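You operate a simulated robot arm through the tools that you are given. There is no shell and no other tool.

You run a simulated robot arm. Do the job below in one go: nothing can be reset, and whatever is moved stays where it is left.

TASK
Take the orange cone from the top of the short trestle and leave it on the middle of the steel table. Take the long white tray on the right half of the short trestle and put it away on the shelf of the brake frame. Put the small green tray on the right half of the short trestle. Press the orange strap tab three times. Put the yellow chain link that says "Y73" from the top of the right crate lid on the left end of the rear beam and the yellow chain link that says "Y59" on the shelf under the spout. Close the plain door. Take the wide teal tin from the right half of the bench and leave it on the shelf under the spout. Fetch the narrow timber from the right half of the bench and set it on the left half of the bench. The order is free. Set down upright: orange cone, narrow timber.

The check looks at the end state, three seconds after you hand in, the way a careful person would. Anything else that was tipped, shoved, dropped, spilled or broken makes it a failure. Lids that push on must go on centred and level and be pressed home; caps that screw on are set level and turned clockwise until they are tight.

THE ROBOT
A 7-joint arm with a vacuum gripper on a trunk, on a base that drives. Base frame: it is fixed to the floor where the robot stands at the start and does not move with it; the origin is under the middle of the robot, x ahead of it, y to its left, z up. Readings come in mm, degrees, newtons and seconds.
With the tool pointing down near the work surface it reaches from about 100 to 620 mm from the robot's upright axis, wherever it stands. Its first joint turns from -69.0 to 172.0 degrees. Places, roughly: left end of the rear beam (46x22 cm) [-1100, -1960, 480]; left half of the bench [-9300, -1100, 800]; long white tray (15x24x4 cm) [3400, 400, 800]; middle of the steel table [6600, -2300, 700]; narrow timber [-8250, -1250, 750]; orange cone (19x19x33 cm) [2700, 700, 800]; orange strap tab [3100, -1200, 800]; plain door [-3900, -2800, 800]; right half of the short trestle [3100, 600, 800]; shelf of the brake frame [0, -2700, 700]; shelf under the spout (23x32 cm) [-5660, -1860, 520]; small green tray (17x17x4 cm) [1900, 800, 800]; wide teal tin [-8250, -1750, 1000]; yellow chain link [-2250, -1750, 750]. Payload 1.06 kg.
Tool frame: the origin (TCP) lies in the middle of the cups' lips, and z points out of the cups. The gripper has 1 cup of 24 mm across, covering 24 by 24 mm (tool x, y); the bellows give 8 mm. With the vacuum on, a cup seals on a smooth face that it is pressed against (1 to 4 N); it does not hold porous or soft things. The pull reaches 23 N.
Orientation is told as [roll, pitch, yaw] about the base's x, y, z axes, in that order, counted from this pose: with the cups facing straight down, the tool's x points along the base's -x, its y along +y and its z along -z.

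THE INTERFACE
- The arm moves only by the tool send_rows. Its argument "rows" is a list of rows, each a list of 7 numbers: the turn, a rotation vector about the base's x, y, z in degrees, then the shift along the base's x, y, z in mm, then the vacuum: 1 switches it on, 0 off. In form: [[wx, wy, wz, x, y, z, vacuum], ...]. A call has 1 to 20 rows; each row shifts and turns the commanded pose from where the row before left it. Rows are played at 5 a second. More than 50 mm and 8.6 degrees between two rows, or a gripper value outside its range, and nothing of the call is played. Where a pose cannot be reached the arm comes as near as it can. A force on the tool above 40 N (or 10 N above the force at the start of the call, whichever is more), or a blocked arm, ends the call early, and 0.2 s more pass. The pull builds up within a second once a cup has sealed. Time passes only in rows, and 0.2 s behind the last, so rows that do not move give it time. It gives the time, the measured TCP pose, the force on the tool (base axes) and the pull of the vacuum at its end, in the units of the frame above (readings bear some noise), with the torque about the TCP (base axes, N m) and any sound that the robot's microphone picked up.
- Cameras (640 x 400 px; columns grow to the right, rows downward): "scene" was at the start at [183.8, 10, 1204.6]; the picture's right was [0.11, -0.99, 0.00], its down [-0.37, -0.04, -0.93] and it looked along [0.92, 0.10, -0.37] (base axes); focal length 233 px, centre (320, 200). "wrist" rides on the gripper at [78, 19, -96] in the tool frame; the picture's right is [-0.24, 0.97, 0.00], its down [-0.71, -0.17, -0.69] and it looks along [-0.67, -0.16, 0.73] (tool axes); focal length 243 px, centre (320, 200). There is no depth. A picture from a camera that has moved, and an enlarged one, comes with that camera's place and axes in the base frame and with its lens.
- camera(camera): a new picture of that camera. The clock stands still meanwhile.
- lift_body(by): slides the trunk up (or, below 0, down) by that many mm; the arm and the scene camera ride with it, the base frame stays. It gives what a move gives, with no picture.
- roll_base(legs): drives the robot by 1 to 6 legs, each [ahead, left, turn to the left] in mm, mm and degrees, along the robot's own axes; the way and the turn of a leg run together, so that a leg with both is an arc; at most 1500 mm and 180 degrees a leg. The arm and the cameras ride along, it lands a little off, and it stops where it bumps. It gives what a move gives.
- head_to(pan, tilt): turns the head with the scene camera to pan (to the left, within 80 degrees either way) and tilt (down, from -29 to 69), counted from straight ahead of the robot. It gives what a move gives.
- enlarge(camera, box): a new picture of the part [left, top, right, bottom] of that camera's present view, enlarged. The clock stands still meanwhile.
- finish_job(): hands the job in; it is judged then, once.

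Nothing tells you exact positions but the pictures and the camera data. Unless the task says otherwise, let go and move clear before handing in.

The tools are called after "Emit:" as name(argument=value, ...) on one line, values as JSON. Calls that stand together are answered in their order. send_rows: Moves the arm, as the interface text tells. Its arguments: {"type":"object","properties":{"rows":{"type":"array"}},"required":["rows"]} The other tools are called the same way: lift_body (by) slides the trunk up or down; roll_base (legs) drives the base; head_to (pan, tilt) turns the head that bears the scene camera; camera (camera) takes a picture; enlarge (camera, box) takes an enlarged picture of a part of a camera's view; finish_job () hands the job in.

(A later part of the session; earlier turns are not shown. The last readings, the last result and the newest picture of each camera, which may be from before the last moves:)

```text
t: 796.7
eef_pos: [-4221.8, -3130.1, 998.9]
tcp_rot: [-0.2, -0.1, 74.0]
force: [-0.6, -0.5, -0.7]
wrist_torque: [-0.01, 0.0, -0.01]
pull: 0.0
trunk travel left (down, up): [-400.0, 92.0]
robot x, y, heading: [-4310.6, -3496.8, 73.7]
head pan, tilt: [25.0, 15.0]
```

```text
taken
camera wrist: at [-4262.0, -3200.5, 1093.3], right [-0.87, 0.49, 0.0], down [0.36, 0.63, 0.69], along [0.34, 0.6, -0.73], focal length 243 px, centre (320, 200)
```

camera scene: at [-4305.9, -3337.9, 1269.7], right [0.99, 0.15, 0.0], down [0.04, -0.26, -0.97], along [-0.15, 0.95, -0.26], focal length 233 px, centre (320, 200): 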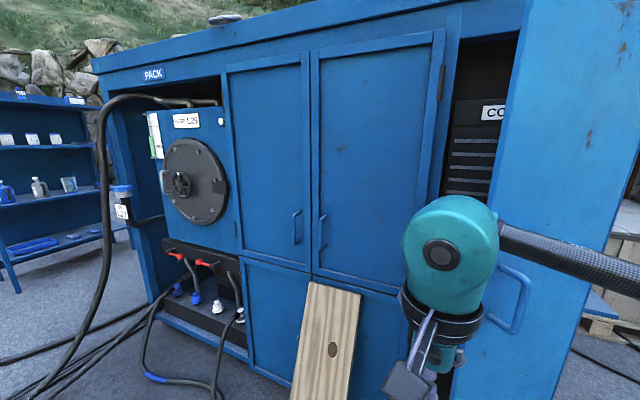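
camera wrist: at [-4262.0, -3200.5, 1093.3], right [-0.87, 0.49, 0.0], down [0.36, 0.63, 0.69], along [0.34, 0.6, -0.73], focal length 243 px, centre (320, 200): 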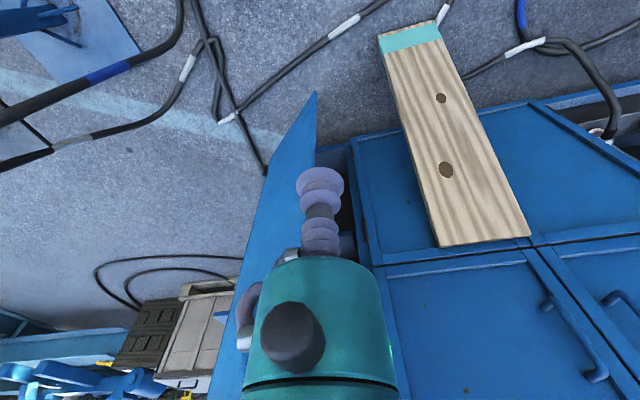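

Now I face the open door with the tool in front; its free edge is near (u -3185, n -3868) and the handle spans z 867 to 1016. I raise the trunk so the tool passes above the handle and move into pushing position.

Emit:
lift_body(by=60)

Emit:
roll_base(legs=[[0, 0, 1.2], [0, -138, 0], [130, 0, 0]])

Emit:
camera(camera="wrist")

Emit:
head_to(pan=35, tilt=20)

Emit:
camera(camera="scene")

```text
t: 797.7
eef_pos: [-4221.0, -3130.7, 1058.2]
tcp_rot: [-0.2, -0.1, 74.0]
force: [0.0, -0.7, -0.7]
wrist_torque: [0.03, 0.02, -0.04]
pull: 0.0
trunk travel left (down, up): [-460.0, 32.0]
robot x, y, heading: [-4313.6, -3502.1, 73.7]
head pan, tilt: [25.0, 15.0]
```

```text
t: 800.8
eef_pos: [-4062.2, -3038.2, 1057.9]
tcp_rot: [-0.2, -0.1, 75.3]
force: [-0.1, -0.1, 0.0]
wrist_torque: [-0.02, 0.0, 0.0]
pull: 0.1
trunk travel left (down, up): [-460.0, 32.0]
robot x, y, heading: [-4144.3, -3412.3, 75.1]
head pan, tilt: [25.0, 15.0]
```

```text
taken
camera wrist: at [-4100.7, -3109.5, 1153.0], right [-0.88, 0.48, 0.0], down [0.34, 0.64, 0.69], along [0.33, 0.6, -0.73], focal length 243 px, centre (320, 200)
```

wrist: 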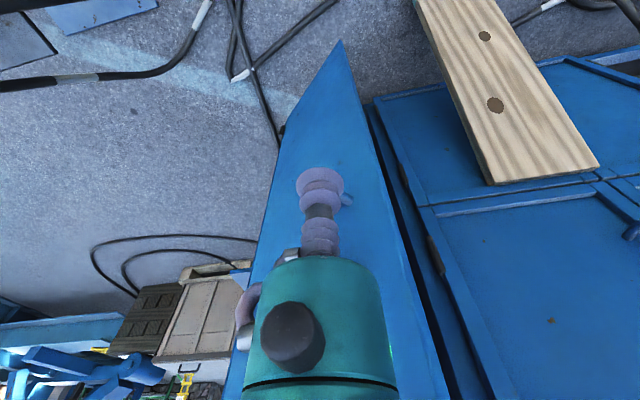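

```text
t: 801.5
eef_pos: [-4061.6, -3039.8, 1058.5]
tcp_rot: [-0.1, -0.1, 75.2]
force: [-0.7, -0.3, -0.4]
wrist_torque: [0.02, 0.02, 0.01]
pull: 0.0
trunk travel left (down, up): [-460.0, 32.0]
robot x, y, heading: [-4144.4, -3410.8, 75.2]
head pan, tilt: [35.0, 20.0]
```

```text
taken
camera scene: at [-4167.3, -3290.1, 1331.9], right [0.94, 0.34, 0.0], down [0.12, -0.32, -0.94], along [-0.32, 0.88, -0.34], focal length 233 px, centre (320, 200)
```

scene: 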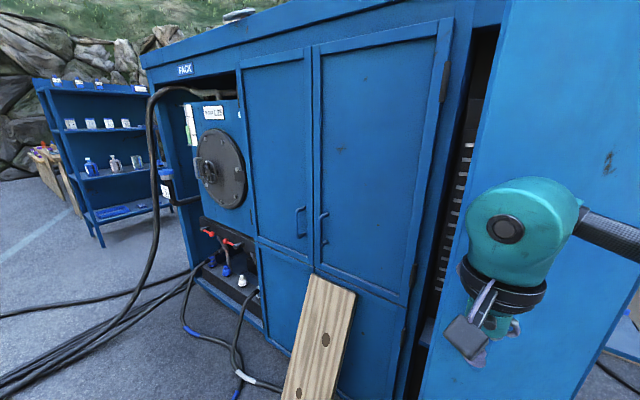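

The tool hangs in front of the door's outer face, above the handle. I move it toward the door in steps and watch the force.

Emit:
send_rows(rows=[[0, 0, 0, 5.2, 19.3, 0, 0], [0, 0, 0, 5.2, 19.3, 0, 0], [0, 0, 0, 5.2, 19.3, 0, 0], [0, 0, 0, 5.2, 19.3, 0, 0], [0, 0, 0, 2.6, 9.7, 0, 0], [0, 0, 0, 2.6, 9.7, 0, 0], [0, 0, 0, 0, 0, 0, 0]])

Emit:
camera(camera="scene")

Emit:
camera(camera="wrist")

```text
t: 803.1
eef_pos: [-4036.6, -2942.7, 1056.8]
tcp_rot: [-0.1, -0.2, 75.2]
force: [-0.3, 0.5, 0.1]
wrist_torque: [0.04, -0.01, 0.03]
pull: 0.1
trunk travel left (down, up): [-460.0, 32.0]
robot x, y, heading: [-4147.7, -3411.4, 75.0]
head pan, tilt: [35.0, 20.0]
```

```text
taken
camera scene: at [-4167.3, -3290.1, 1331.9], right [0.94, 0.34, 0.0], down [0.12, -0.32, -0.94], along [-0.32, 0.88, -0.34], focal length 233 px, centre (320, 200)
```

scene: 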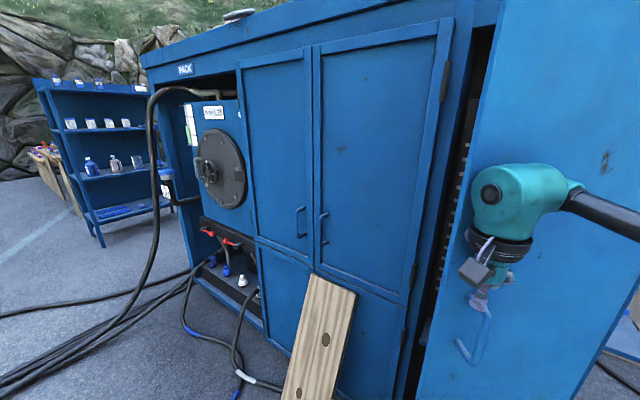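

```text
taken
camera wrist: at [-4075.2, -3013.9, 1153.2], right [-0.88, 0.47, 0.0], down [0.34, 0.64, 0.69], along [0.33, 0.6, -0.73], focal length 243 px, centre (320, 200)
```

wrist: 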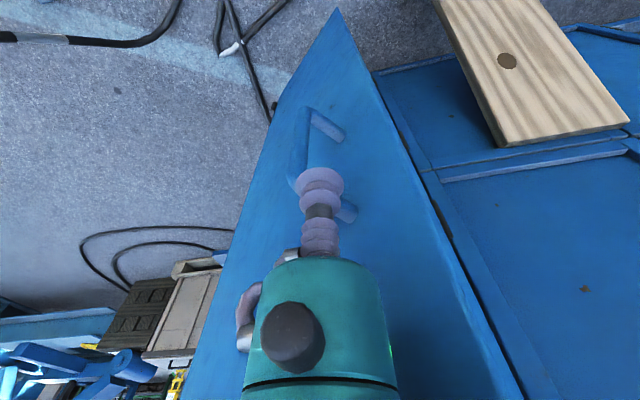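

The tool is at the door. I push on in small steps.

Emit:
send_rows(rows=[[0, 0, 0, 2.6, 9.7, 0, 0], [0, 0, 0, 2.6, 9.7, 0, 0], [0, 0, 0, 2.6, 9.7, 0, 0], [0, 0, 0, 2.6, 9.7, 0, 0], [0, 0, 0, 0, 0, 0, 0]])

Emit:
camera(camera="scene")

```text
t: 804.3
eef_pos: [-4027.2, -2904.1, 1056.8]
tcp_rot: [-0.2, -0.2, 75.2]
force: [0.5, 0.1, 0.0]
wrist_torque: [0.01, 0.02, 0.0]
pull: 0.1
trunk travel left (down, up): [-460.0, 32.0]
robot x, y, heading: [-4143.3, -3414.6, 75.2]
head pan, tilt: [35.0, 20.0]
```

```text
taken
camera scene: at [-4167.2, -3290.1, 1331.9], right [0.94, 0.34, 0.0], down [0.12, -0.32, -0.94], along [-0.32, 0.88, -0.34], focal length 233 px, centre (320, 200)
```

scene: 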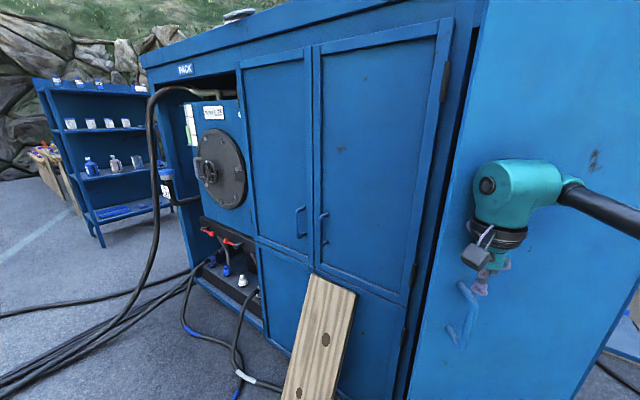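

The door is swinging shut smoothly. I keep pushing.

Emit:
send_rows(rows=[[0, 0, 0, 2.6, 9.7, 0, 0], [0, 0, 0, 2.6, 9.7, 0, 0], [0, 0, 0, 2.6, 9.7, 0, 0], [0, 0, 0, 0, 0, 0, 0]])

Emit:
camera(camera="scene")

```text
t: 805.3
eef_pos: [-4017.9, -2874.2, 1057.9]
tcp_rot: [-0.1, -0.3, 75.2]
force: [-0.2, -1.3, -0.2]
wrist_torque: [0.01, 0.0, 0.03]
pull: 0.0
trunk travel left (down, up): [-460.0, 32.0]
robot x, y, heading: [-4147.8, -3413.8, 74.9]
head pan, tilt: [35.0, 20.0]
```

```text
taken
camera scene: at [-4167.2, -3290.1, 1331.9], right [0.94, 0.34, 0.0], down [0.12, -0.32, -0.94], along [-0.32, 0.88, -0.34], focal length 233 px, centre (320, 200)
```

scene: 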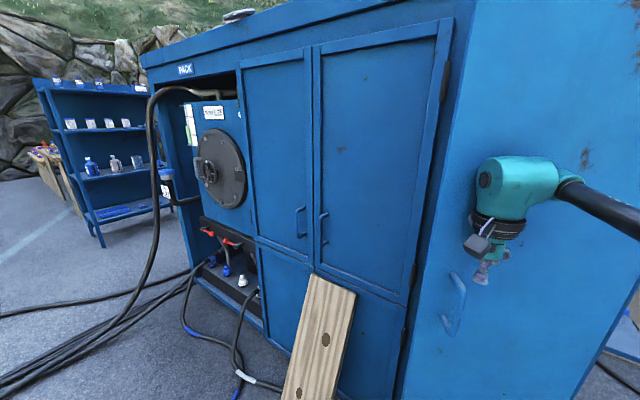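

It continues to close. The arm nears its reach, so I push on by driving the base gently forward.

Emit:
roll_base(legs=[[50, 0, 0]])

Emit:
camera(camera="scene")

Emit:
camera(camera="wrist")

```text
t: 806.2
eef_pos: [-4004.8, -2825.4, 1057.3]
tcp_rot: [-0.1, 0.0, 75.3]
force: [0.4, 0.5, 0.3]
wrist_torque: [-0.01, -0.02, -0.01]
pull: 0.1
trunk travel left (down, up): [-460.0, 32.0]
robot x, y, heading: [-4131.2, -3364.1, 75.1]
head pan, tilt: [35.0, 20.0]
```

```text
taken
camera scene: at [-4154.1, -3240.6, 1331.8], right [0.94, 0.34, 0.0], down [0.12, -0.32, -0.94], along [-0.32, 0.88, -0.34], focal length 233 px, centre (320, 200)
```

scene: 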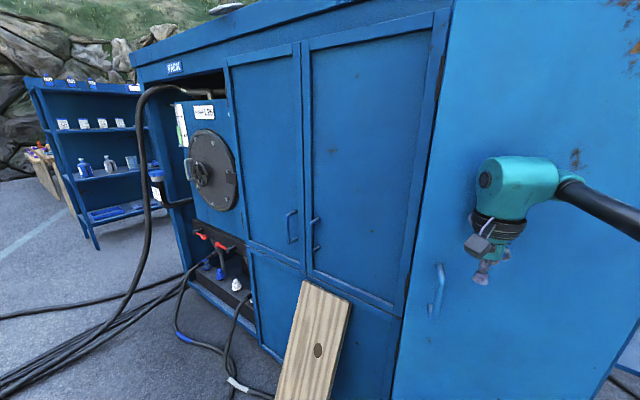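

```text
taken
camera wrist: at [-4044.2, -2896.6, 1152.6], right [-0.88, 0.48, 0.0], down [0.34, 0.64, 0.69], along [0.33, 0.6, -0.73], focal length 243 px, centre (320, 200)
```

wrist: 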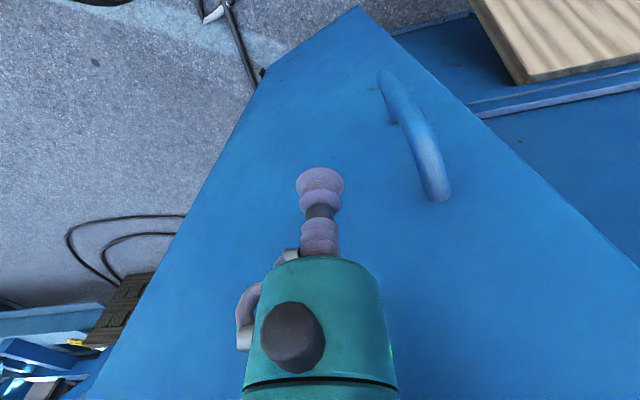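

Nearly closed. I push a bit further.

Emit:
roll_base(legs=[[35, 0, 0]])

Emit:
camera(camera="scene")

Emit:
camera(camera="wrist")

```text
t: 807.1
eef_pos: [-3996.6, -2791.9, 1058.4]
tcp_rot: [-0.2, -0.1, 75.2]
force: [0.4, 0.1, -0.4]
wrist_torque: [0.01, 0.01, -0.02]
pull: 0.2
trunk travel left (down, up): [-460.0, 32.0]
robot x, y, heading: [-4124.2, -3332.2, 74.9]
head pan, tilt: [35.0, 20.0]
```

```text
taken
camera scene: at [-4145.1, -3207.0, 1331.8], right [0.94, 0.34, 0.0], down [0.12, -0.32, -0.94], along [-0.32, 0.88, -0.34], focal length 233 px, centre (320, 200)
```

scene: 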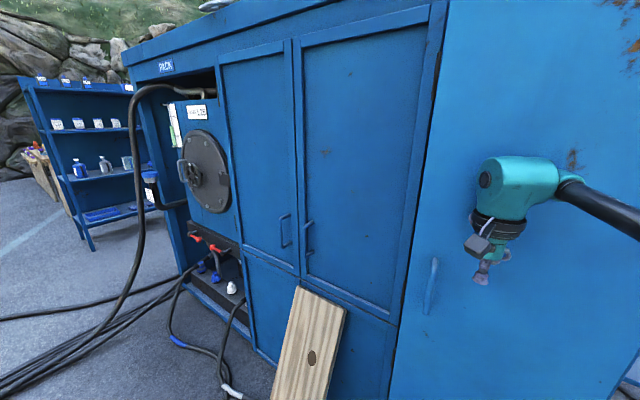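

```text
taken
camera wrist: at [-4035.1, -2863.0, 1152.6], right [-0.88, 0.48, 0.0], down [0.34, 0.64, 0.69], along [0.33, 0.6, -0.73], focal length 243 px, centre (320, 200)
```

wrist: 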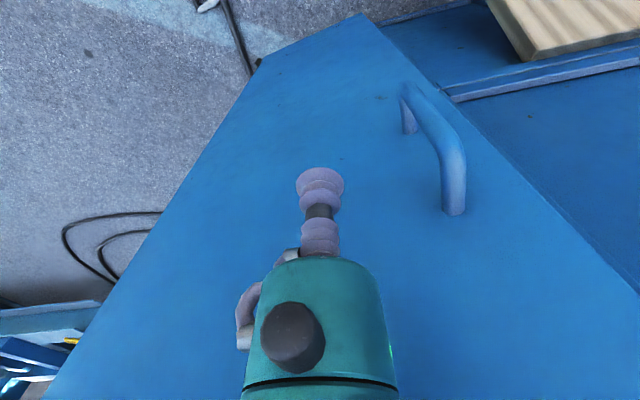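

Still slightly ajar. I push further in small steps.

Emit:
roll_base(legs=[[25, 0, 0]])

Emit:
camera(camera="wrist")

```text
t: 807.9
eef_pos: [-3989.4, -2768.5, 1057.6]
tcp_rot: [-0.2, -0.2, 75.2]
force: [-0.7, 0.5, -0.2]
wrist_torque: [-0.03, -0.01, 0.0]
pull: 0.1
trunk travel left (down, up): [-460.0, 32.0]
robot x, y, heading: [-4117.4, -3306.6, 75.0]
head pan, tilt: [35.0, 20.0]
```

```text
taken
camera wrist: at [-4028.7, -2839.7, 1152.7], right [-0.88, 0.48, 0.0], down [0.34, 0.64, 0.69], along [0.33, 0.6, -0.73], focal length 243 px, centre (320, 200)
```

wrist: 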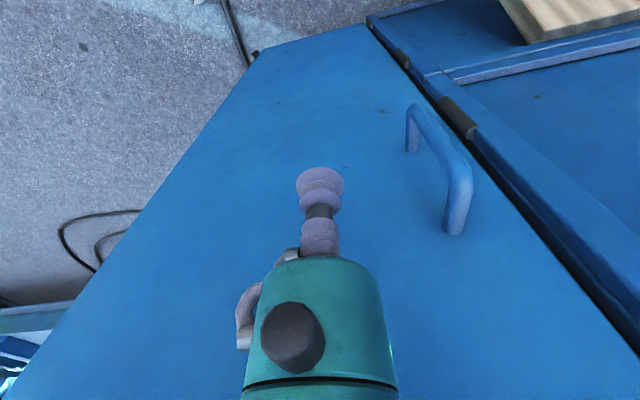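

Almost flush. I push with the arm in 5 mm steps until it stops or clicks.

Emit:
send_rows(rows=[[0, 0, 0, 1.3, 4.8, 0, 0], [0, 0, 0, 1.3, 4.8, 0, 0], [0, 0, 0, 1.3, 4.8, 0, 0], [0, 0, 0, 0, 0, 0, 0]])

Emit:
camera(camera="wrist")

Emit:
camera(camera="scene")

```text
t: 808.9
eef_pos: [-3986.8, -2755.7, 1056.9]
tcp_rot: [-0.1, -0.2, 75.2]
force: [0.8, 0.2, 0.4]
wrist_torque: [-0.01, -0.05, -0.02]
pull: 0.0
trunk travel left (down, up): [-460.0, 32.0]
robot x, y, heading: [-4115.9, -3308.6, 75.2]
head pan, tilt: [35.0, 20.0]
```

```text
taken
camera wrist: at [-4025.2, -2826.3, 1152.5], right [-0.88, 0.48, 0.0], down [0.34, 0.64, 0.69], along [0.33, 0.6, -0.73], focal length 243 px, centre (320, 200)
```

wrist: 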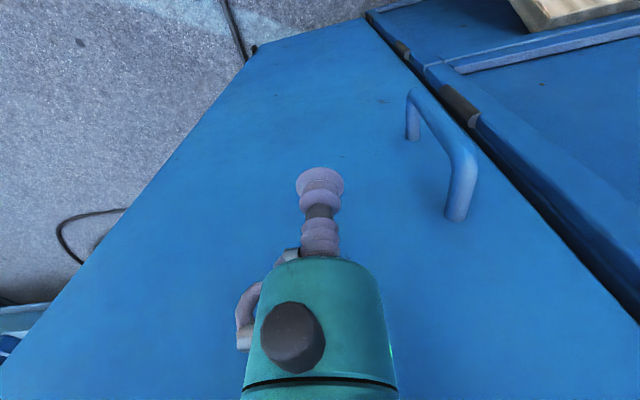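

```text
taken
camera scene: at [-4139.0, -3184.7, 1331.9], right [0.94, 0.34, 0.0], down [0.12, -0.32, -0.94], along [-0.32, 0.88, -0.34], focal length 233 px, centre (320, 200)
```

scene: 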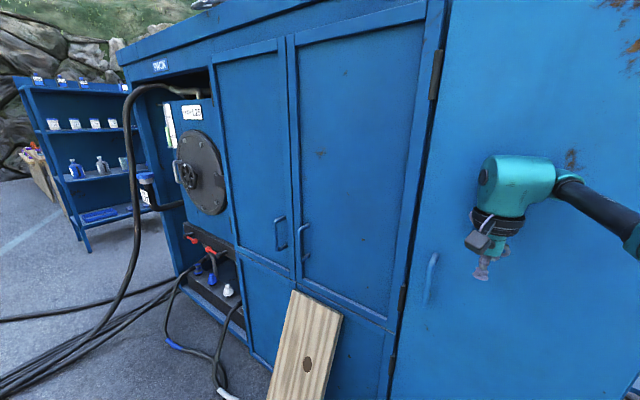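

It appears nearly flush. I push a little more to be sure it is fully home.

Emit:
send_rows(rows=[[0, 0, 0, 1.3, 4.8, 0, 0], [0, 0, 0, 1.3, 4.8, 0, 0], [0, 0, 0, 1.3, 4.8, 0, 0], [0, 0, 0, 0, 0, 0, 0]])

Emit:
camera(camera="wrist")

```text
t: 809.9
eef_pos: [-3984.3, -2752.6, 1058.8]
tcp_rot: [-0.1, -0.3, 75.2]
force: [0.2, -1.0, 0.5]
wrist_torque: [-0.03, 0.01, 0.02]
pull: 0.0
out of reach, approached as far as the arm can: row 2, 3
trunk travel left (down, up): [-460.0, 32.0]
robot x, y, heading: [-4118.4, -3307.9, 74.9]
head pan, tilt: [35.0, 20.0]
```

```text
taken
camera wrist: at [-4023.5, -2822.9, 1152.6], right [-0.88, 0.48, 0.0], down [0.34, 0.64, 0.69], along [0.33, 0.61, -0.72], focal length 243 px, centre (320, 200)
```

wrist: 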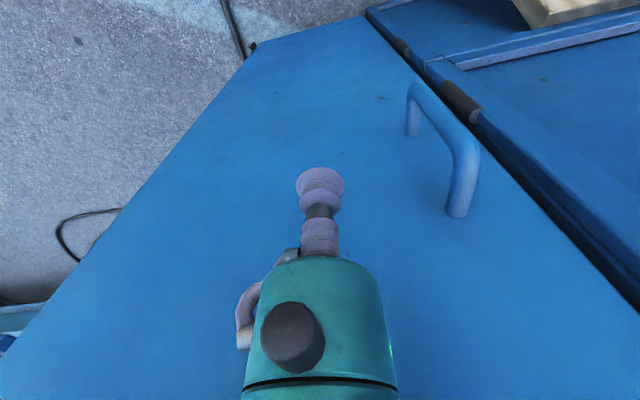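

The arm is at its reach limit, so I nudge with the base until it is blocked.

Emit:
roll_base(legs=[[15, 0, 0]])

Emit:
camera(camera="wrist")

```text
t: 810.9
eef_pos: [-3981.3, -2740.1, 1057.4]
tcp_rot: [-0.2, -0.3, 75.4]
force: [0.2, 0.1, 0.2]
wrist_torque: [0.0, 0.01, -0.02]
pull: 0.1
trunk travel left (down, up): [-460.0, 32.0]
robot x, y, heading: [-4113.8, -3293.0, 75.0]
head pan, tilt: [35.0, 20.0]
stopped in leg 1: the robot was blocked; the commanded pose is now the measured one
```

```text
taken
camera wrist: at [-4020.4, -2811.6, 1152.9], right [-0.88, 0.47, 0.0], down [0.34, 0.64, 0.69], along [0.33, 0.61, -0.72], focal length 243 px, centre (320, 200)
```

wrist: 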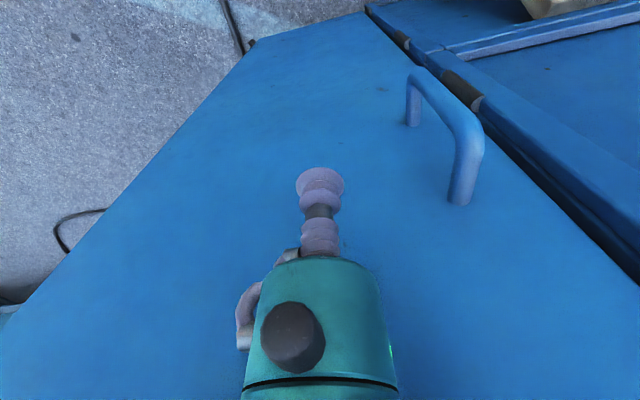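

Blocked now: the door is against its frame. I back off and check that it stays closed.

Emit:
roll_base(legs=[[-350, 0, 0]])

Emit:
head_to(pan=20, tilt=20)

Emit:
camera(camera="scene")

Emit:
camera(camera="wrist")

```text
t: 813.1
eef_pos: [-4074.7, -3073.7, 1056.2]
tcp_rot: [-0.2, -0.2, 75.6]
force: [-0.5, -0.1, -0.3]
wrist_torque: [-0.01, 0.01, 0.0]
pull: 0.0
trunk travel left (down, up): [-460.0, 32.0]
robot x, y, heading: [-4198.5, -3630.3, 75.2]
head pan, tilt: [35.0, 20.0]
```

```text
t: 813.9
eef_pos: [-4074.8, -3074.0, 1054.8]
tcp_rot: [-0.1, -0.1, 75.6]
force: [-0.6, 0.6, 0.5]
wrist_torque: [0.05, 0.0, -0.01]
pull: 0.1
trunk travel left (down, up): [-460.0, 32.0]
robot x, y, heading: [-4204.7, -3626.5, 75.3]
head pan, tilt: [20.0, 20.0]
```

```text
taken
camera scene: at [-4201.2, -3501.5, 1331.9], right [1.0, 0.09, 0.0], down [0.03, -0.34, -0.94], along [-0.09, 0.94, -0.34], focal length 233 px, centre (320, 200)
```

scene: 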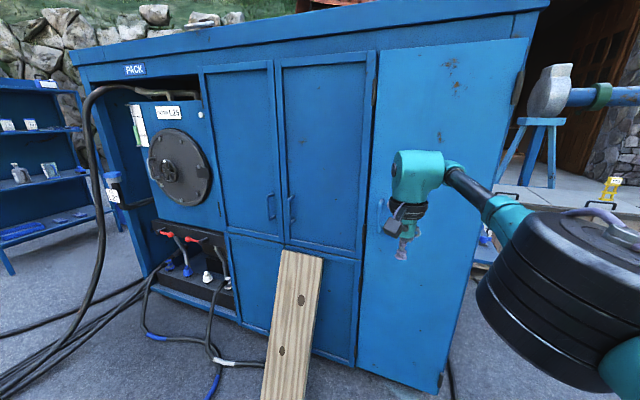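

```text
taken
camera wrist: at [-4112.2, -3144.9, 1151.4], right [-0.88, 0.47, 0.0], down [0.34, 0.64, 0.69], along [0.32, 0.61, -0.73], focal length 243 px, centre (320, 200)
```

wrist: 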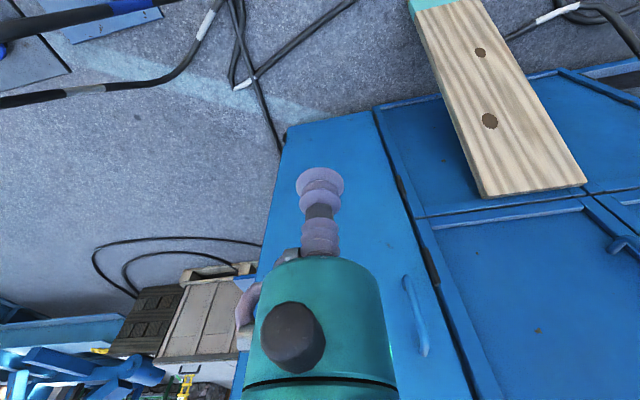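

The plain door is closed flush. Last is the timber: I retract the arm and drive around through the passage to the bench's other long side.

Emit:
send_rows(rows=[[0, 0, 0, -10, -37, 0, 0], [0, 0, 0, -10, -37, 0, 0], [0, 0, 0, -10, -37, 0, 0], [0, 0, 0, -10, -37, 0, 0], [0, 0, 0, -10, -37, 0, 0], [0, 0, 0, 0, 0, 0, 0]])

Emit:
roll_base(legs=[[0, 0, 90], [1250, 0, 0], [1300, 0, 0]])

Emit:
head_to(pan=-40, tilt=20)

Emit:
camera(camera="scene")

```text
t: 815.3
eef_pos: [-4122.3, -3261.6, 1055.0]
tcp_rot: [-0.1, -0.1, 75.7]
force: [0.1, 0.4, -0.2]
wrist_torque: [-0.02, -0.04, 0.06]
pull: 0.0
trunk travel left (down, up): [-460.0, 32.0]
robot x, y, heading: [-4198.8, -3628.5, 75.1]
head pan, tilt: [20.0, 20.0]
```

```text
t: 831.4
eef_pos: [-7015.6, -2928.4, 1054.9]
tcp_rot: [-0.1, -0.1, 166.8]
force: [0.8, -1.0, 0.8]
wrist_torque: [0.01, -0.03, 0.01]
pull: 0.0
trunk travel left (down, up): [-460.0, 32.0]
robot x, y, heading: [-6646.1, -3002.8, 166.4]
head pan, tilt: [20.0, 20.0]
```

```text
t: 832.7
eef_pos: [-7015.9, -2929.7, 1054.8]
tcp_rot: [-0.2, -0.1, 166.9]
force: [0.1, -0.5, -0.5]
wrist_torque: [-0.01, -0.02, -0.01]
pull: 0.0
trunk travel left (down, up): [-460.0, 32.0]
robot x, y, heading: [-6645.2, -3000.9, 166.6]
head pan, tilt: [-40.0, 20.0]
```

```text
taken
camera scene: at [-6733.6, -2919.1, 1331.9], right [0.8, 0.6, 0.0], down [0.2, -0.27, -0.94], along [-0.56, 0.75, -0.34], focal length 233 px, centre (320, 200)
```

scene: 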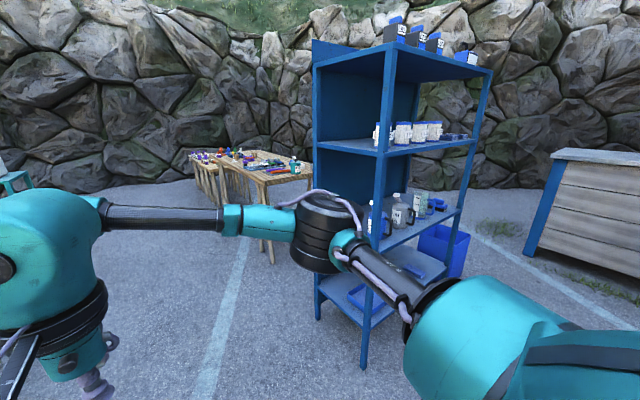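

I slide right through the passage, then drive on toward the bench's other side and turn to face it.

Emit:
roll_base(legs=[[0, -1180, 0], [0, -1170, 0], [1450, 0, 0]])

Emit:
head_to(pan=35, tilt=20)

Emit:
camera(camera="scene")

Emit:
head_to(pan=-25, tilt=20)

Emit:
camera(camera="scene")

```text
t: 860.6
eef_pos: [-7863.2, -304.4, 1055.5]
tcp_rot: [-0.2, 0.0, 168.0]
force: [0.3, 0.1, 0.5]
wrist_torque: [-0.01, 0.02, -0.03]
pull: 0.2
trunk travel left (down, up): [-460.0, 32.0]
robot x, y, heading: [-7493.3, -367.8, 167.7]
head pan, tilt: [-40.0, 20.0]
```

```text
t: 862.0
eef_pos: [-7863.0, -304.4, 1055.1]
tcp_rot: [-0.1, -0.1, 168.0]
force: [0.3, 1.3, 0.1]
wrist_torque: [-0.02, -0.01, -0.01]
pull: 0.0
trunk travel left (down, up): [-460.0, 32.0]
robot x, y, heading: [-7494.4, -367.9, 167.8]
head pan, tilt: [35.0, 20.0]
```

```text
taken
camera scene: at [-7611.0, -398.6, 1331.9], right [-0.39, 0.92, 0.0], down [0.32, 0.13, -0.94], along [-0.87, -0.36, -0.34], focal length 233 px, centre (320, 200)
```

scene: 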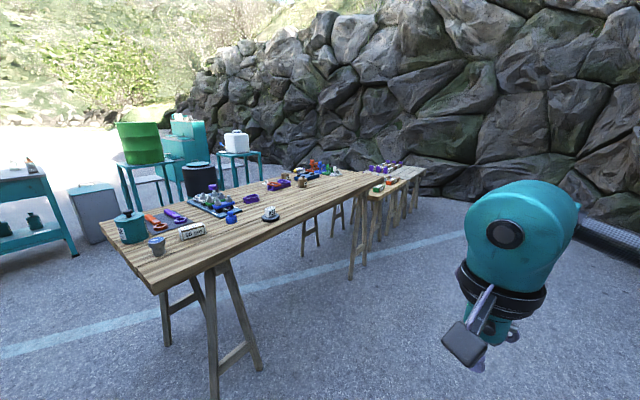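

```text
t: 863.3
eef_pos: [-7864.0, -306.8, 1055.2]
tcp_rot: [-0.2, -0.1, 167.9]
force: [-0.3, 0.9, -0.8]
wrist_torque: [-0.01, 0.01, 0.02]
pull: 0.0
trunk travel left (down, up): [-460.0, 32.0]
robot x, y, heading: [-7494.4, -366.5, 167.7]
head pan, tilt: [-25.0, 20.0]
```

```text
taken
camera scene: at [-7599.3, -306.3, 1331.9], right [0.6, 0.8, 0.0], down [0.27, -0.21, -0.94], along [-0.75, 0.57, -0.34], focal length 233 px, centre (320, 200)
```

scene: 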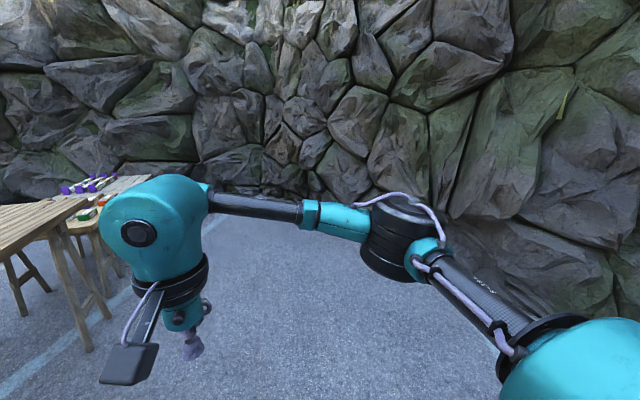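

I see the bench from its other side with the "10 cm" timber near its edge. I turn to face the bench.

Emit:
roll_base(legs=[[0, 0, 87.3], [200, -450, 0]])

Emit:
head_to(pan=30, tilt=25)

Emit:
camera(camera="scene")

Emit:
head_to(pan=-30, tilt=25)

Emit:
camera(camera="scene")

Emit:
camera(camera="wrist")

```text
t: 871.5
eef_pos: [-8066.2, -812.7, 1053.8]
tcp_rot: [-0.1, -0.2, -104.8]
force: [-0.1, -0.3, 0.2]
wrist_torque: [0.03, 0.02, 0.04]
pull: 0.1
trunk travel left (down, up): [-460.0, 32.0]
robot x, y, heading: [-7985.2, -447.1, -105.2]
head pan, tilt: [-25.0, 20.0]
```

```text
t: 872.8
eef_pos: [-8065.8, -813.9, 1055.3]
tcp_rot: [-0.2, -0.2, -104.7]
force: [0.2, 0.7, -0.1]
wrist_torque: [0.0, -0.01, -0.03]
pull: 0.1
trunk travel left (down, up): [-460.0, 32.0]
robot x, y, heading: [-7983.8, -445.5, -105.0]
head pan, tilt: [30.0, 25.0]
```

```text
taken
camera scene: at [-7967.2, -569.8, 1323.8], right [-0.97, -0.26, 0.0], down [-0.11, 0.41, -0.91], along [0.23, -0.88, -0.42], focal length 233 px, centre (320, 200)
```

scene: 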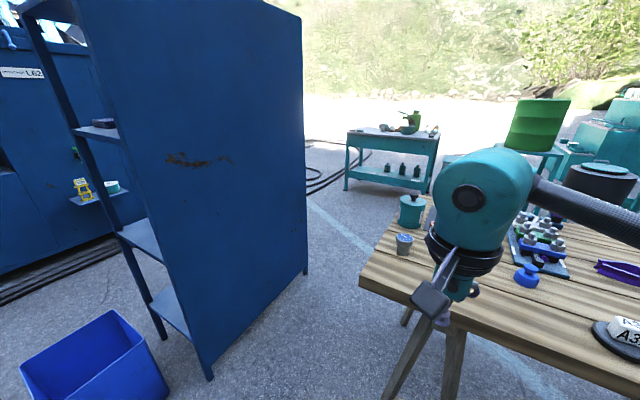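

```text
t: 874.1
eef_pos: [-8066.2, -814.3, 1055.7]
tcp_rot: [-0.3, -0.2, -104.9]
force: [0.3, -0.1, -0.7]
wrist_torque: [-0.02, -0.01, 0.04]
pull: 0.0
trunk travel left (down, up): [-460.0, 32.0]
robot x, y, heading: [-7982.1, -446.7, -104.9]
head pan, tilt: [-30.0, 25.0]
```

```text
taken
camera scene: at [-8056.1, -545.9, 1323.8], right [-0.71, 0.71, 0.0], down [0.3, 0.3, -0.91], along [-0.64, -0.64, -0.42], focal length 233 px, centre (320, 200)
```

scene: 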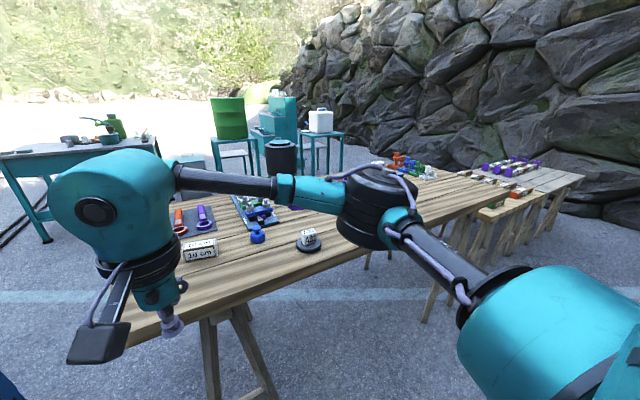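

```text
taken
camera wrist: at [-8027.2, -743.3, 1150.6], right [0.88, -0.47, 0.0], down [-0.34, -0.64, 0.69], along [-0.33, -0.6, -0.73], focal length 243 px, centre (320, 200)
```

wrist: 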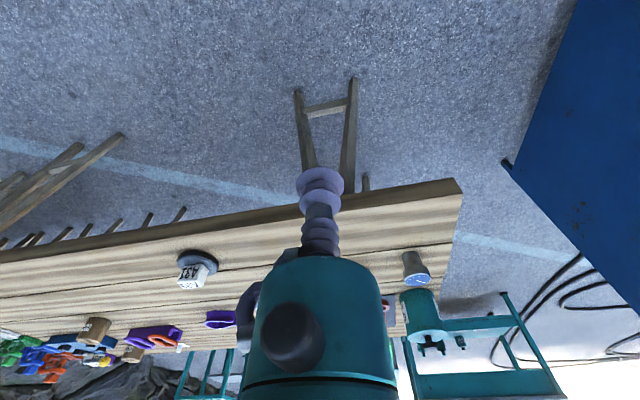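

The timber is straight ahead about 810 mm away. I drive 280 mm closer.

Emit:
roll_base(legs=[[270, 0, 0]])

Emit:
camera(camera="scene")

Emit:
camera(camera="wrist")

Emit:
head_to(pan=35, tilt=30)

Emit:
camera(camera="scene")

```text
t: 876.0
eef_pos: [-8133.5, -1071.9, 1055.0]
tcp_rot: [-0.2, -0.1, -104.7]
force: [0.1, -0.5, 0.0]
wrist_torque: [0.03, -0.01, 0.0]
pull: 0.0
trunk travel left (down, up): [-460.0, 32.0]
robot x, y, heading: [-8050.2, -699.2, -105.2]
head pan, tilt: [-30.0, 25.0]
```

```text
taken
camera scene: at [-8125.2, -803.3, 1323.7], right [-0.71, 0.71, 0.0], down [0.3, 0.3, -0.91], along [-0.64, -0.64, -0.42], focal length 233 px, centre (320, 200)
```

scene: 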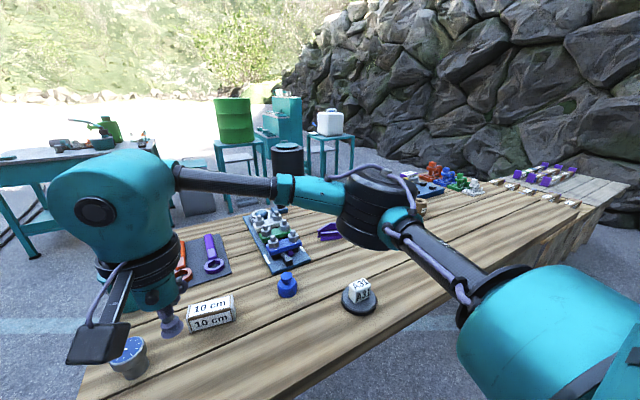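

```text
taken
camera wrist: at [-8096.1, -1000.6, 1150.4], right [0.88, -0.47, 0.0], down [-0.34, -0.64, 0.69], along [-0.33, -0.6, -0.73], focal length 243 px, centre (320, 200)
```

wrist: 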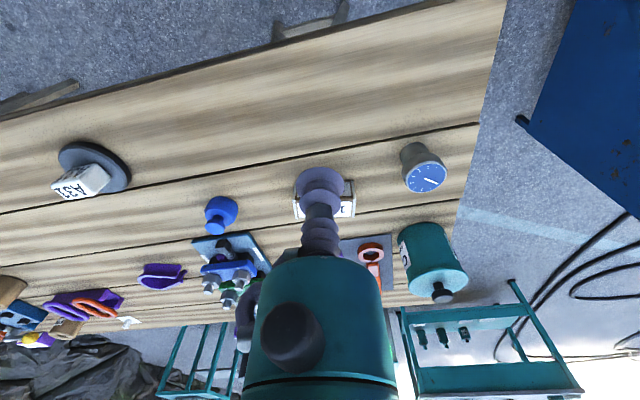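

```text
t: 877.3
eef_pos: [-8135.1, -1069.7, 1054.9]
tcp_rot: [-0.2, -0.1, -104.7]
force: [0.0, 0.0, -0.1]
wrist_torque: [0.01, 0.01, -0.03]
pull: 0.1
trunk travel left (down, up): [-460.0, 32.0]
robot x, y, heading: [-8054.5, -701.3, -105.0]
head pan, tilt: [35.0, 30.0]
```

```text
taken
camera scene: at [-8029.0, -822.5, 1315.9], right [-0.94, -0.34, 0.0], down [-0.17, 0.47, -0.87], along [0.3, -0.81, -0.5], focal length 233 px, centre (320, 200)
```

scene: 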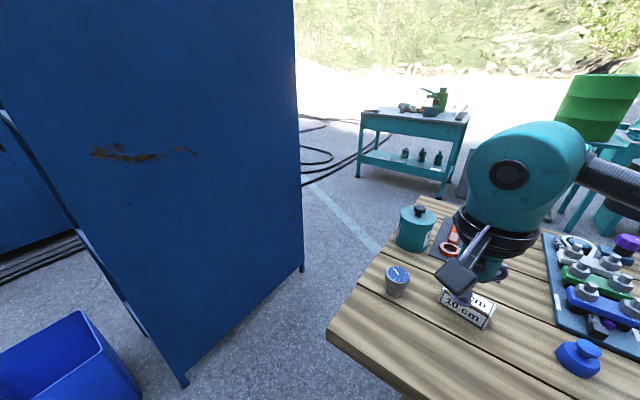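

I enlarge both views for an exact position of the timber.

Emit:
enlarge(camera="scene", box=[400, 250, 528, 330])

Emit:
head_to(pan=-30, tilt=25)

Emit:
enlarge(camera="scene", box=[140, 270, 268, 350])

Emit:
enlarge(camera="wrist", box=[260, 150, 388, 230])

```text
5.00 times, centred on (464, 290) of scene
camera zoom: at [-8029.0, -822.5, 1315.9], right [-0.94, -0.34, 0.0], down [-0.17, 0.47, -0.87], along [0.3, -0.81, -0.5], focal length 1164 px, centre (-400, -250)
```

zoom: 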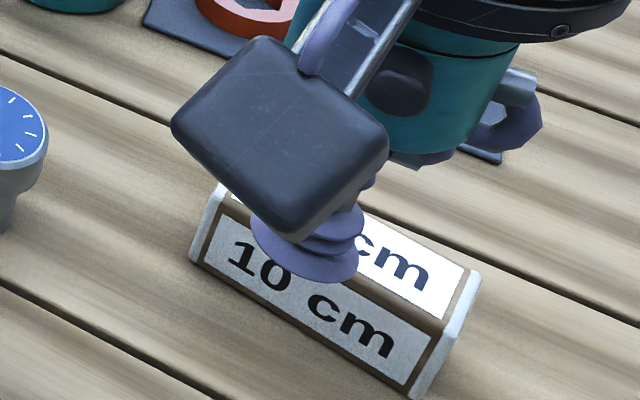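

```text
t: 878.7
eef_pos: [-8133.6, -1069.3, 1056.4]
tcp_rot: [-0.2, -0.1, -104.6]
force: [0.3, -0.1, 0.8]
wrist_torque: [0.04, 0.01, 0.0]
pull: 0.2
trunk travel left (down, up): [-460.0, 32.0]
robot x, y, heading: [-8053.4, -704.5, -104.9]
head pan, tilt: [-30.0, 25.0]
```

```text
5.00 times, centred on (204, 310) of scene
camera zoom: at [-8125.0, -802.7, 1323.8], right [-0.71, 0.71, 0.0], down [0.3, 0.3, -0.91], along [-0.64, -0.64, -0.42], focal length 1164 px, centre (900, -350)
```

zoom: 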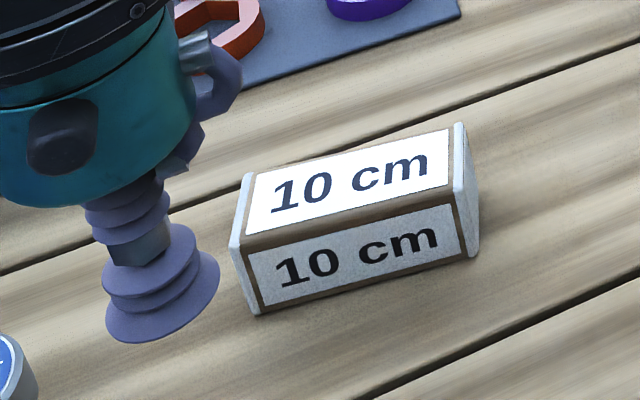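

```text
5.00 times, centred on (324, 190) of wrist
camera zoom: at [-8096.0, -1000.1, 1150.6], right [0.88, -0.47, 0.0], down [-0.34, -0.64, 0.69], along [-0.33, -0.6, -0.73], focal length 1213 px, centre (300, 250)
```

zoom: 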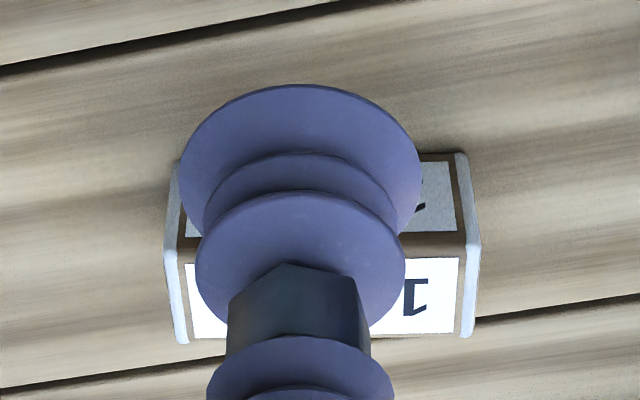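

The timber's top centre is at (-8208, -1218, 905). I move the cup above it.

Emit:
send_rows(rows=[[0, 0, 0, -15, -30, -18, 0], [0, 0, 0, -15, -30, -18, 0], [0, 0, 0, -15, -30, -18, 0], [0, 0, 0, -15, -30, -18, 0], [0, 0, 0, -14, -28, -18, 0], [0, 0, 0, 0, 0, 0, 0]])

Emit:
camera(camera="wrist")

Emit:
enlarge(camera="scene", box=[140, 250, 268, 330])

```text
t: 880.1
eef_pos: [-8207.9, -1219.4, 966.5]
tcp_rot: [-0.3, -0.1, -104.7]
force: [-0.5, 0.6, 0.0]
wrist_torque: [-0.02, -0.02, 0.0]
pull: 0.0
trunk travel left (down, up): [-460.0, 32.0]
robot x, y, heading: [-8054.4, -702.3, -104.8]
head pan, tilt: [-30.0, 25.0]
```

```text
taken
camera wrist: at [-8170.7, -1149.0, 1061.3], right [0.88, -0.47, 0.0], down [-0.34, -0.64, 0.69], along [-0.33, -0.6, -0.73], focal length 243 px, centre (320, 200)
```

wrist: 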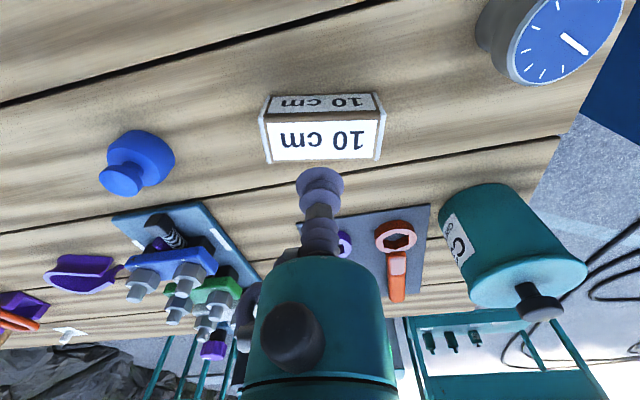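

```text
5.00 times, centred on (204, 290) of scene
camera zoom: at [-8125.1, -802.5, 1323.9], right [-0.71, 0.71, 0.0], down [0.3, 0.3, -0.91], along [-0.64, -0.64, -0.42], focal length 1164 px, centre (900, -250)
```

zoom: 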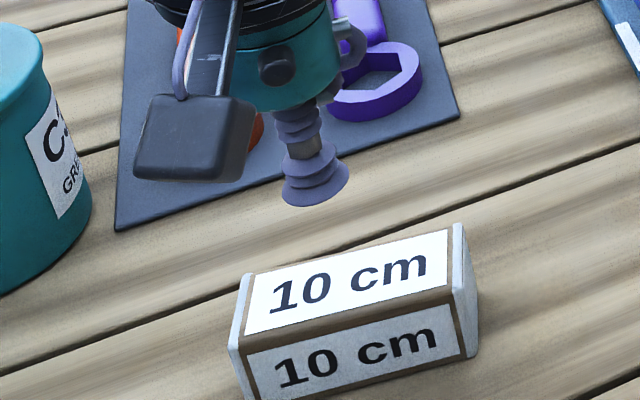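

Well centred. I descend with the vacuum on.

Emit:
send_rows(rows=[[0, 0, 0, -1, -3, -30, 1], [0, 0, 0, 0, 0, -18, 1], [0, 0, 0, 0, 0, -6, 1], [0, 0, 0, 0, 0, -4, 1], [0, 0, 0, 0, 0, 0, 1]])

```text
t: 881.3
eef_pos: [-8209.5, -1223.0, 907.2]
tcp_rot: [-0.1, -0.1, -104.8]
force: [-1.5, 0.2, -0.3]
wrist_torque: [0.0, -0.01, 0.04]
pull: 0.0
trunk travel left (down, up): [-460.0, 32.0]
robot x, y, heading: [-8051.6, -705.3, -105.1]
head pan, tilt: [-30.0, 25.0]
```

Emit:
send_rows(rows=[[0, 0, 0, 0, 0, -2, 1], [0, 0, 0, 0, 0, -2, 1], [0, 0, 0, 0, 0, 0, 1], [0, 0, 0, 0, 0, 0, 1]])

```text
t: 882.3
eef_pos: [-8209.5, -1222.0, 902.6]
tcp_rot: [-0.2, -0.2, -104.8]
force: [-0.4, -0.1, -0.7]
wrist_torque: [-0.02, 0.02, -0.02]
pull: 0.1
trunk travel left (down, up): [-460.0, 32.0]
robot x, y, heading: [-8049.7, -703.5, -105.2]
head pan, tilt: [-30.0, 25.0]
```

Emit:
send_rows(rows=[[0, 0, 0, 0, 0, -2, 1], [0, 0, 0, 0, 0, -2, 1], [0, 0, 0, 0, 0, 0, 1], [0, 0, 0, 0, 0, 0, 1]])

Emit:
enlarge(camera="scene", box=[140, 260, 268, 340])

```text
t: 883.3
eef_pos: [-8209.1, -1222.0, 899.9]
tcp_rot: [-0.1, -0.1, -104.7]
force: [0.2, 1.1, -0.5]
wrist_torque: [0.0, -0.03, -0.01]
pull: 0.2
trunk travel left (down, up): [-460.0, 32.0]
robot x, y, heading: [-8053.2, -700.1, -105.0]
head pan, tilt: [-30.0, 25.0]
```

```text
5.00 times, centred on (204, 300) of scene
camera zoom: at [-8125.0, -802.6, 1323.8], right [-0.71, 0.71, 0.0], down [0.3, 0.3, -0.91], along [-0.64, -0.64, -0.42], focal length 1164 px, centre (900, -300)
```

zoom: 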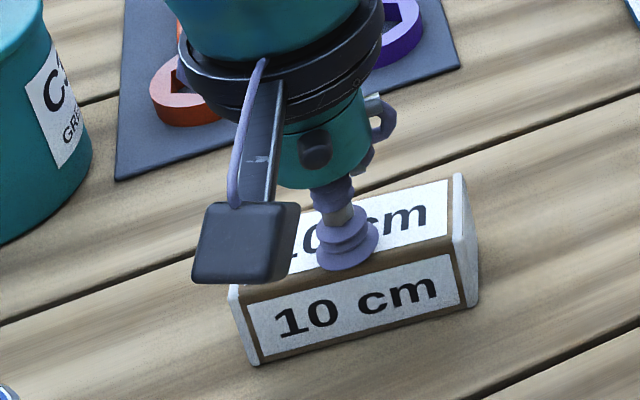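

The cup is a bit toward the near edge of the top face. I shift it 9 mm forward and continue down.

Emit:
send_rows(rows=[[0, 0, 0, -2.3, -8.7, 2, 1], [0, 0, 0, 0, 0, -2, 1], [0, 0, 0, 0, 0, -2, 1], [0, 0, 0, 0, 0, -2, 1], [0, 0, 0, 0, 0, 0, 1], [0, 0, 0, 0, 0, 0, 1]])

Emit:
enlarge(camera="scene", box=[140, 260, 268, 340])

```text
t: 884.7
eef_pos: [-8211.3, -1230.5, 895.9]
tcp_rot: [-0.1, -0.2, -104.6]
force: [-0.1, 1.5, 3.0]
wrist_torque: [-0.03, -0.03, -0.01]
pull: 23.2
trunk travel left (down, up): [-460.0, 32.0]
robot x, y, heading: [-8052.3, -705.6, -104.6]
head pan, tilt: [-30.0, 25.0]
```

```text
5.00 times, centred on (204, 300) of scene
camera zoom: at [-8125.0, -802.4, 1323.9], right [-0.71, 0.71, 0.0], down [0.3, 0.3, -0.91], along [-0.64, -0.64, -0.42], focal length 1164 px, centre (900, -300)
```

zoom: 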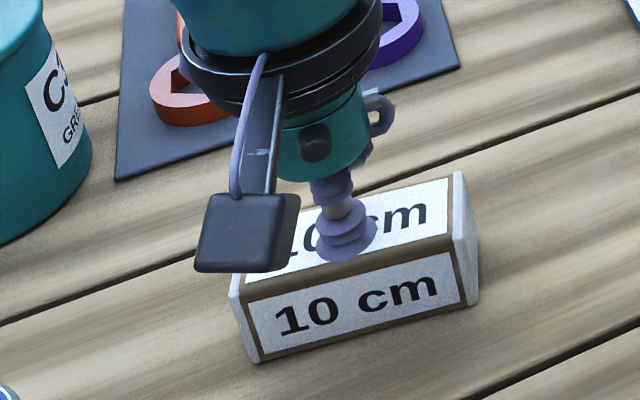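

Sealed on the timber. I lift it.

Emit:
send_rows(rows=[[0, 0, 0, 0, 0, 4, 1], [0, 0, 0, 0, 0, 10, 1], [0, 0, 0, 0, 0, 20, 1], [0, 0, 0, 0, 0, 30, 1], [0, 0, 0, 0, 0, 35, 1], [0, 0, 0, 3, 20, 35, 1], [0, 0, 0, 8, 30, 10, 1], [0, 0, 0, 8, 30, 0, 1], [0, 0, 0, 0, 0, 0, 1]])

Emit:
camera(camera="scene")

Emit:
camera(camera="wrist")

```text
t: 886.7
eef_pos: [-8191.9, -1151.3, 1038.8]
tcp_rot: [-0.2, -0.2, -104.8]
force: [0.8, -0.3, -1.6]
wrist_torque: [-0.01, 0.02, -0.01]
pull: 22.8
trunk travel left (down, up): [-460.0, 32.0]
robot x, y, heading: [-8048.9, -704.6, -105.0]
head pan, tilt: [-30.0, 25.0]
```

```text
taken
camera scene: at [-8125.0, -802.8, 1323.8], right [-0.71, 0.71, 0.0], down [0.3, 0.3, -0.91], along [-0.64, -0.64, -0.42], focal length 233 px, centre (320, 200)
```

scene: 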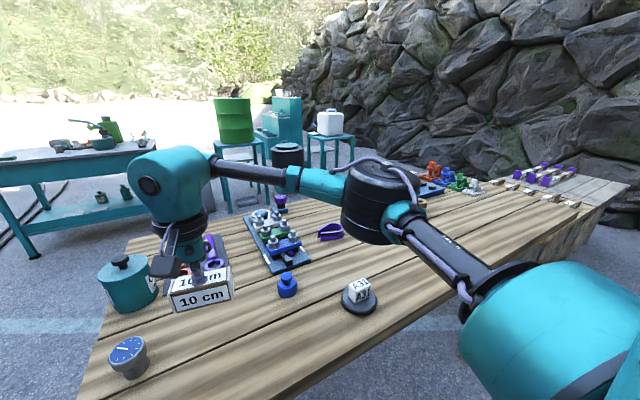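

```text
taken
camera wrist: at [-8154.0, -1080.4, 1134.4], right [0.88, -0.47, 0.0], down [-0.34, -0.64, 0.69], along [-0.33, -0.6, -0.73], focal length 243 px, centre (320, 200)
```

wrist: 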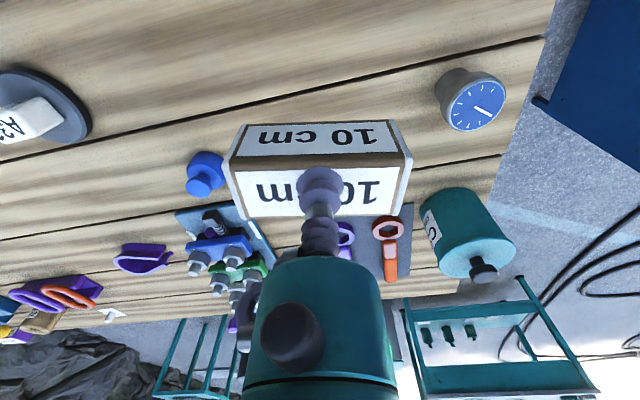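

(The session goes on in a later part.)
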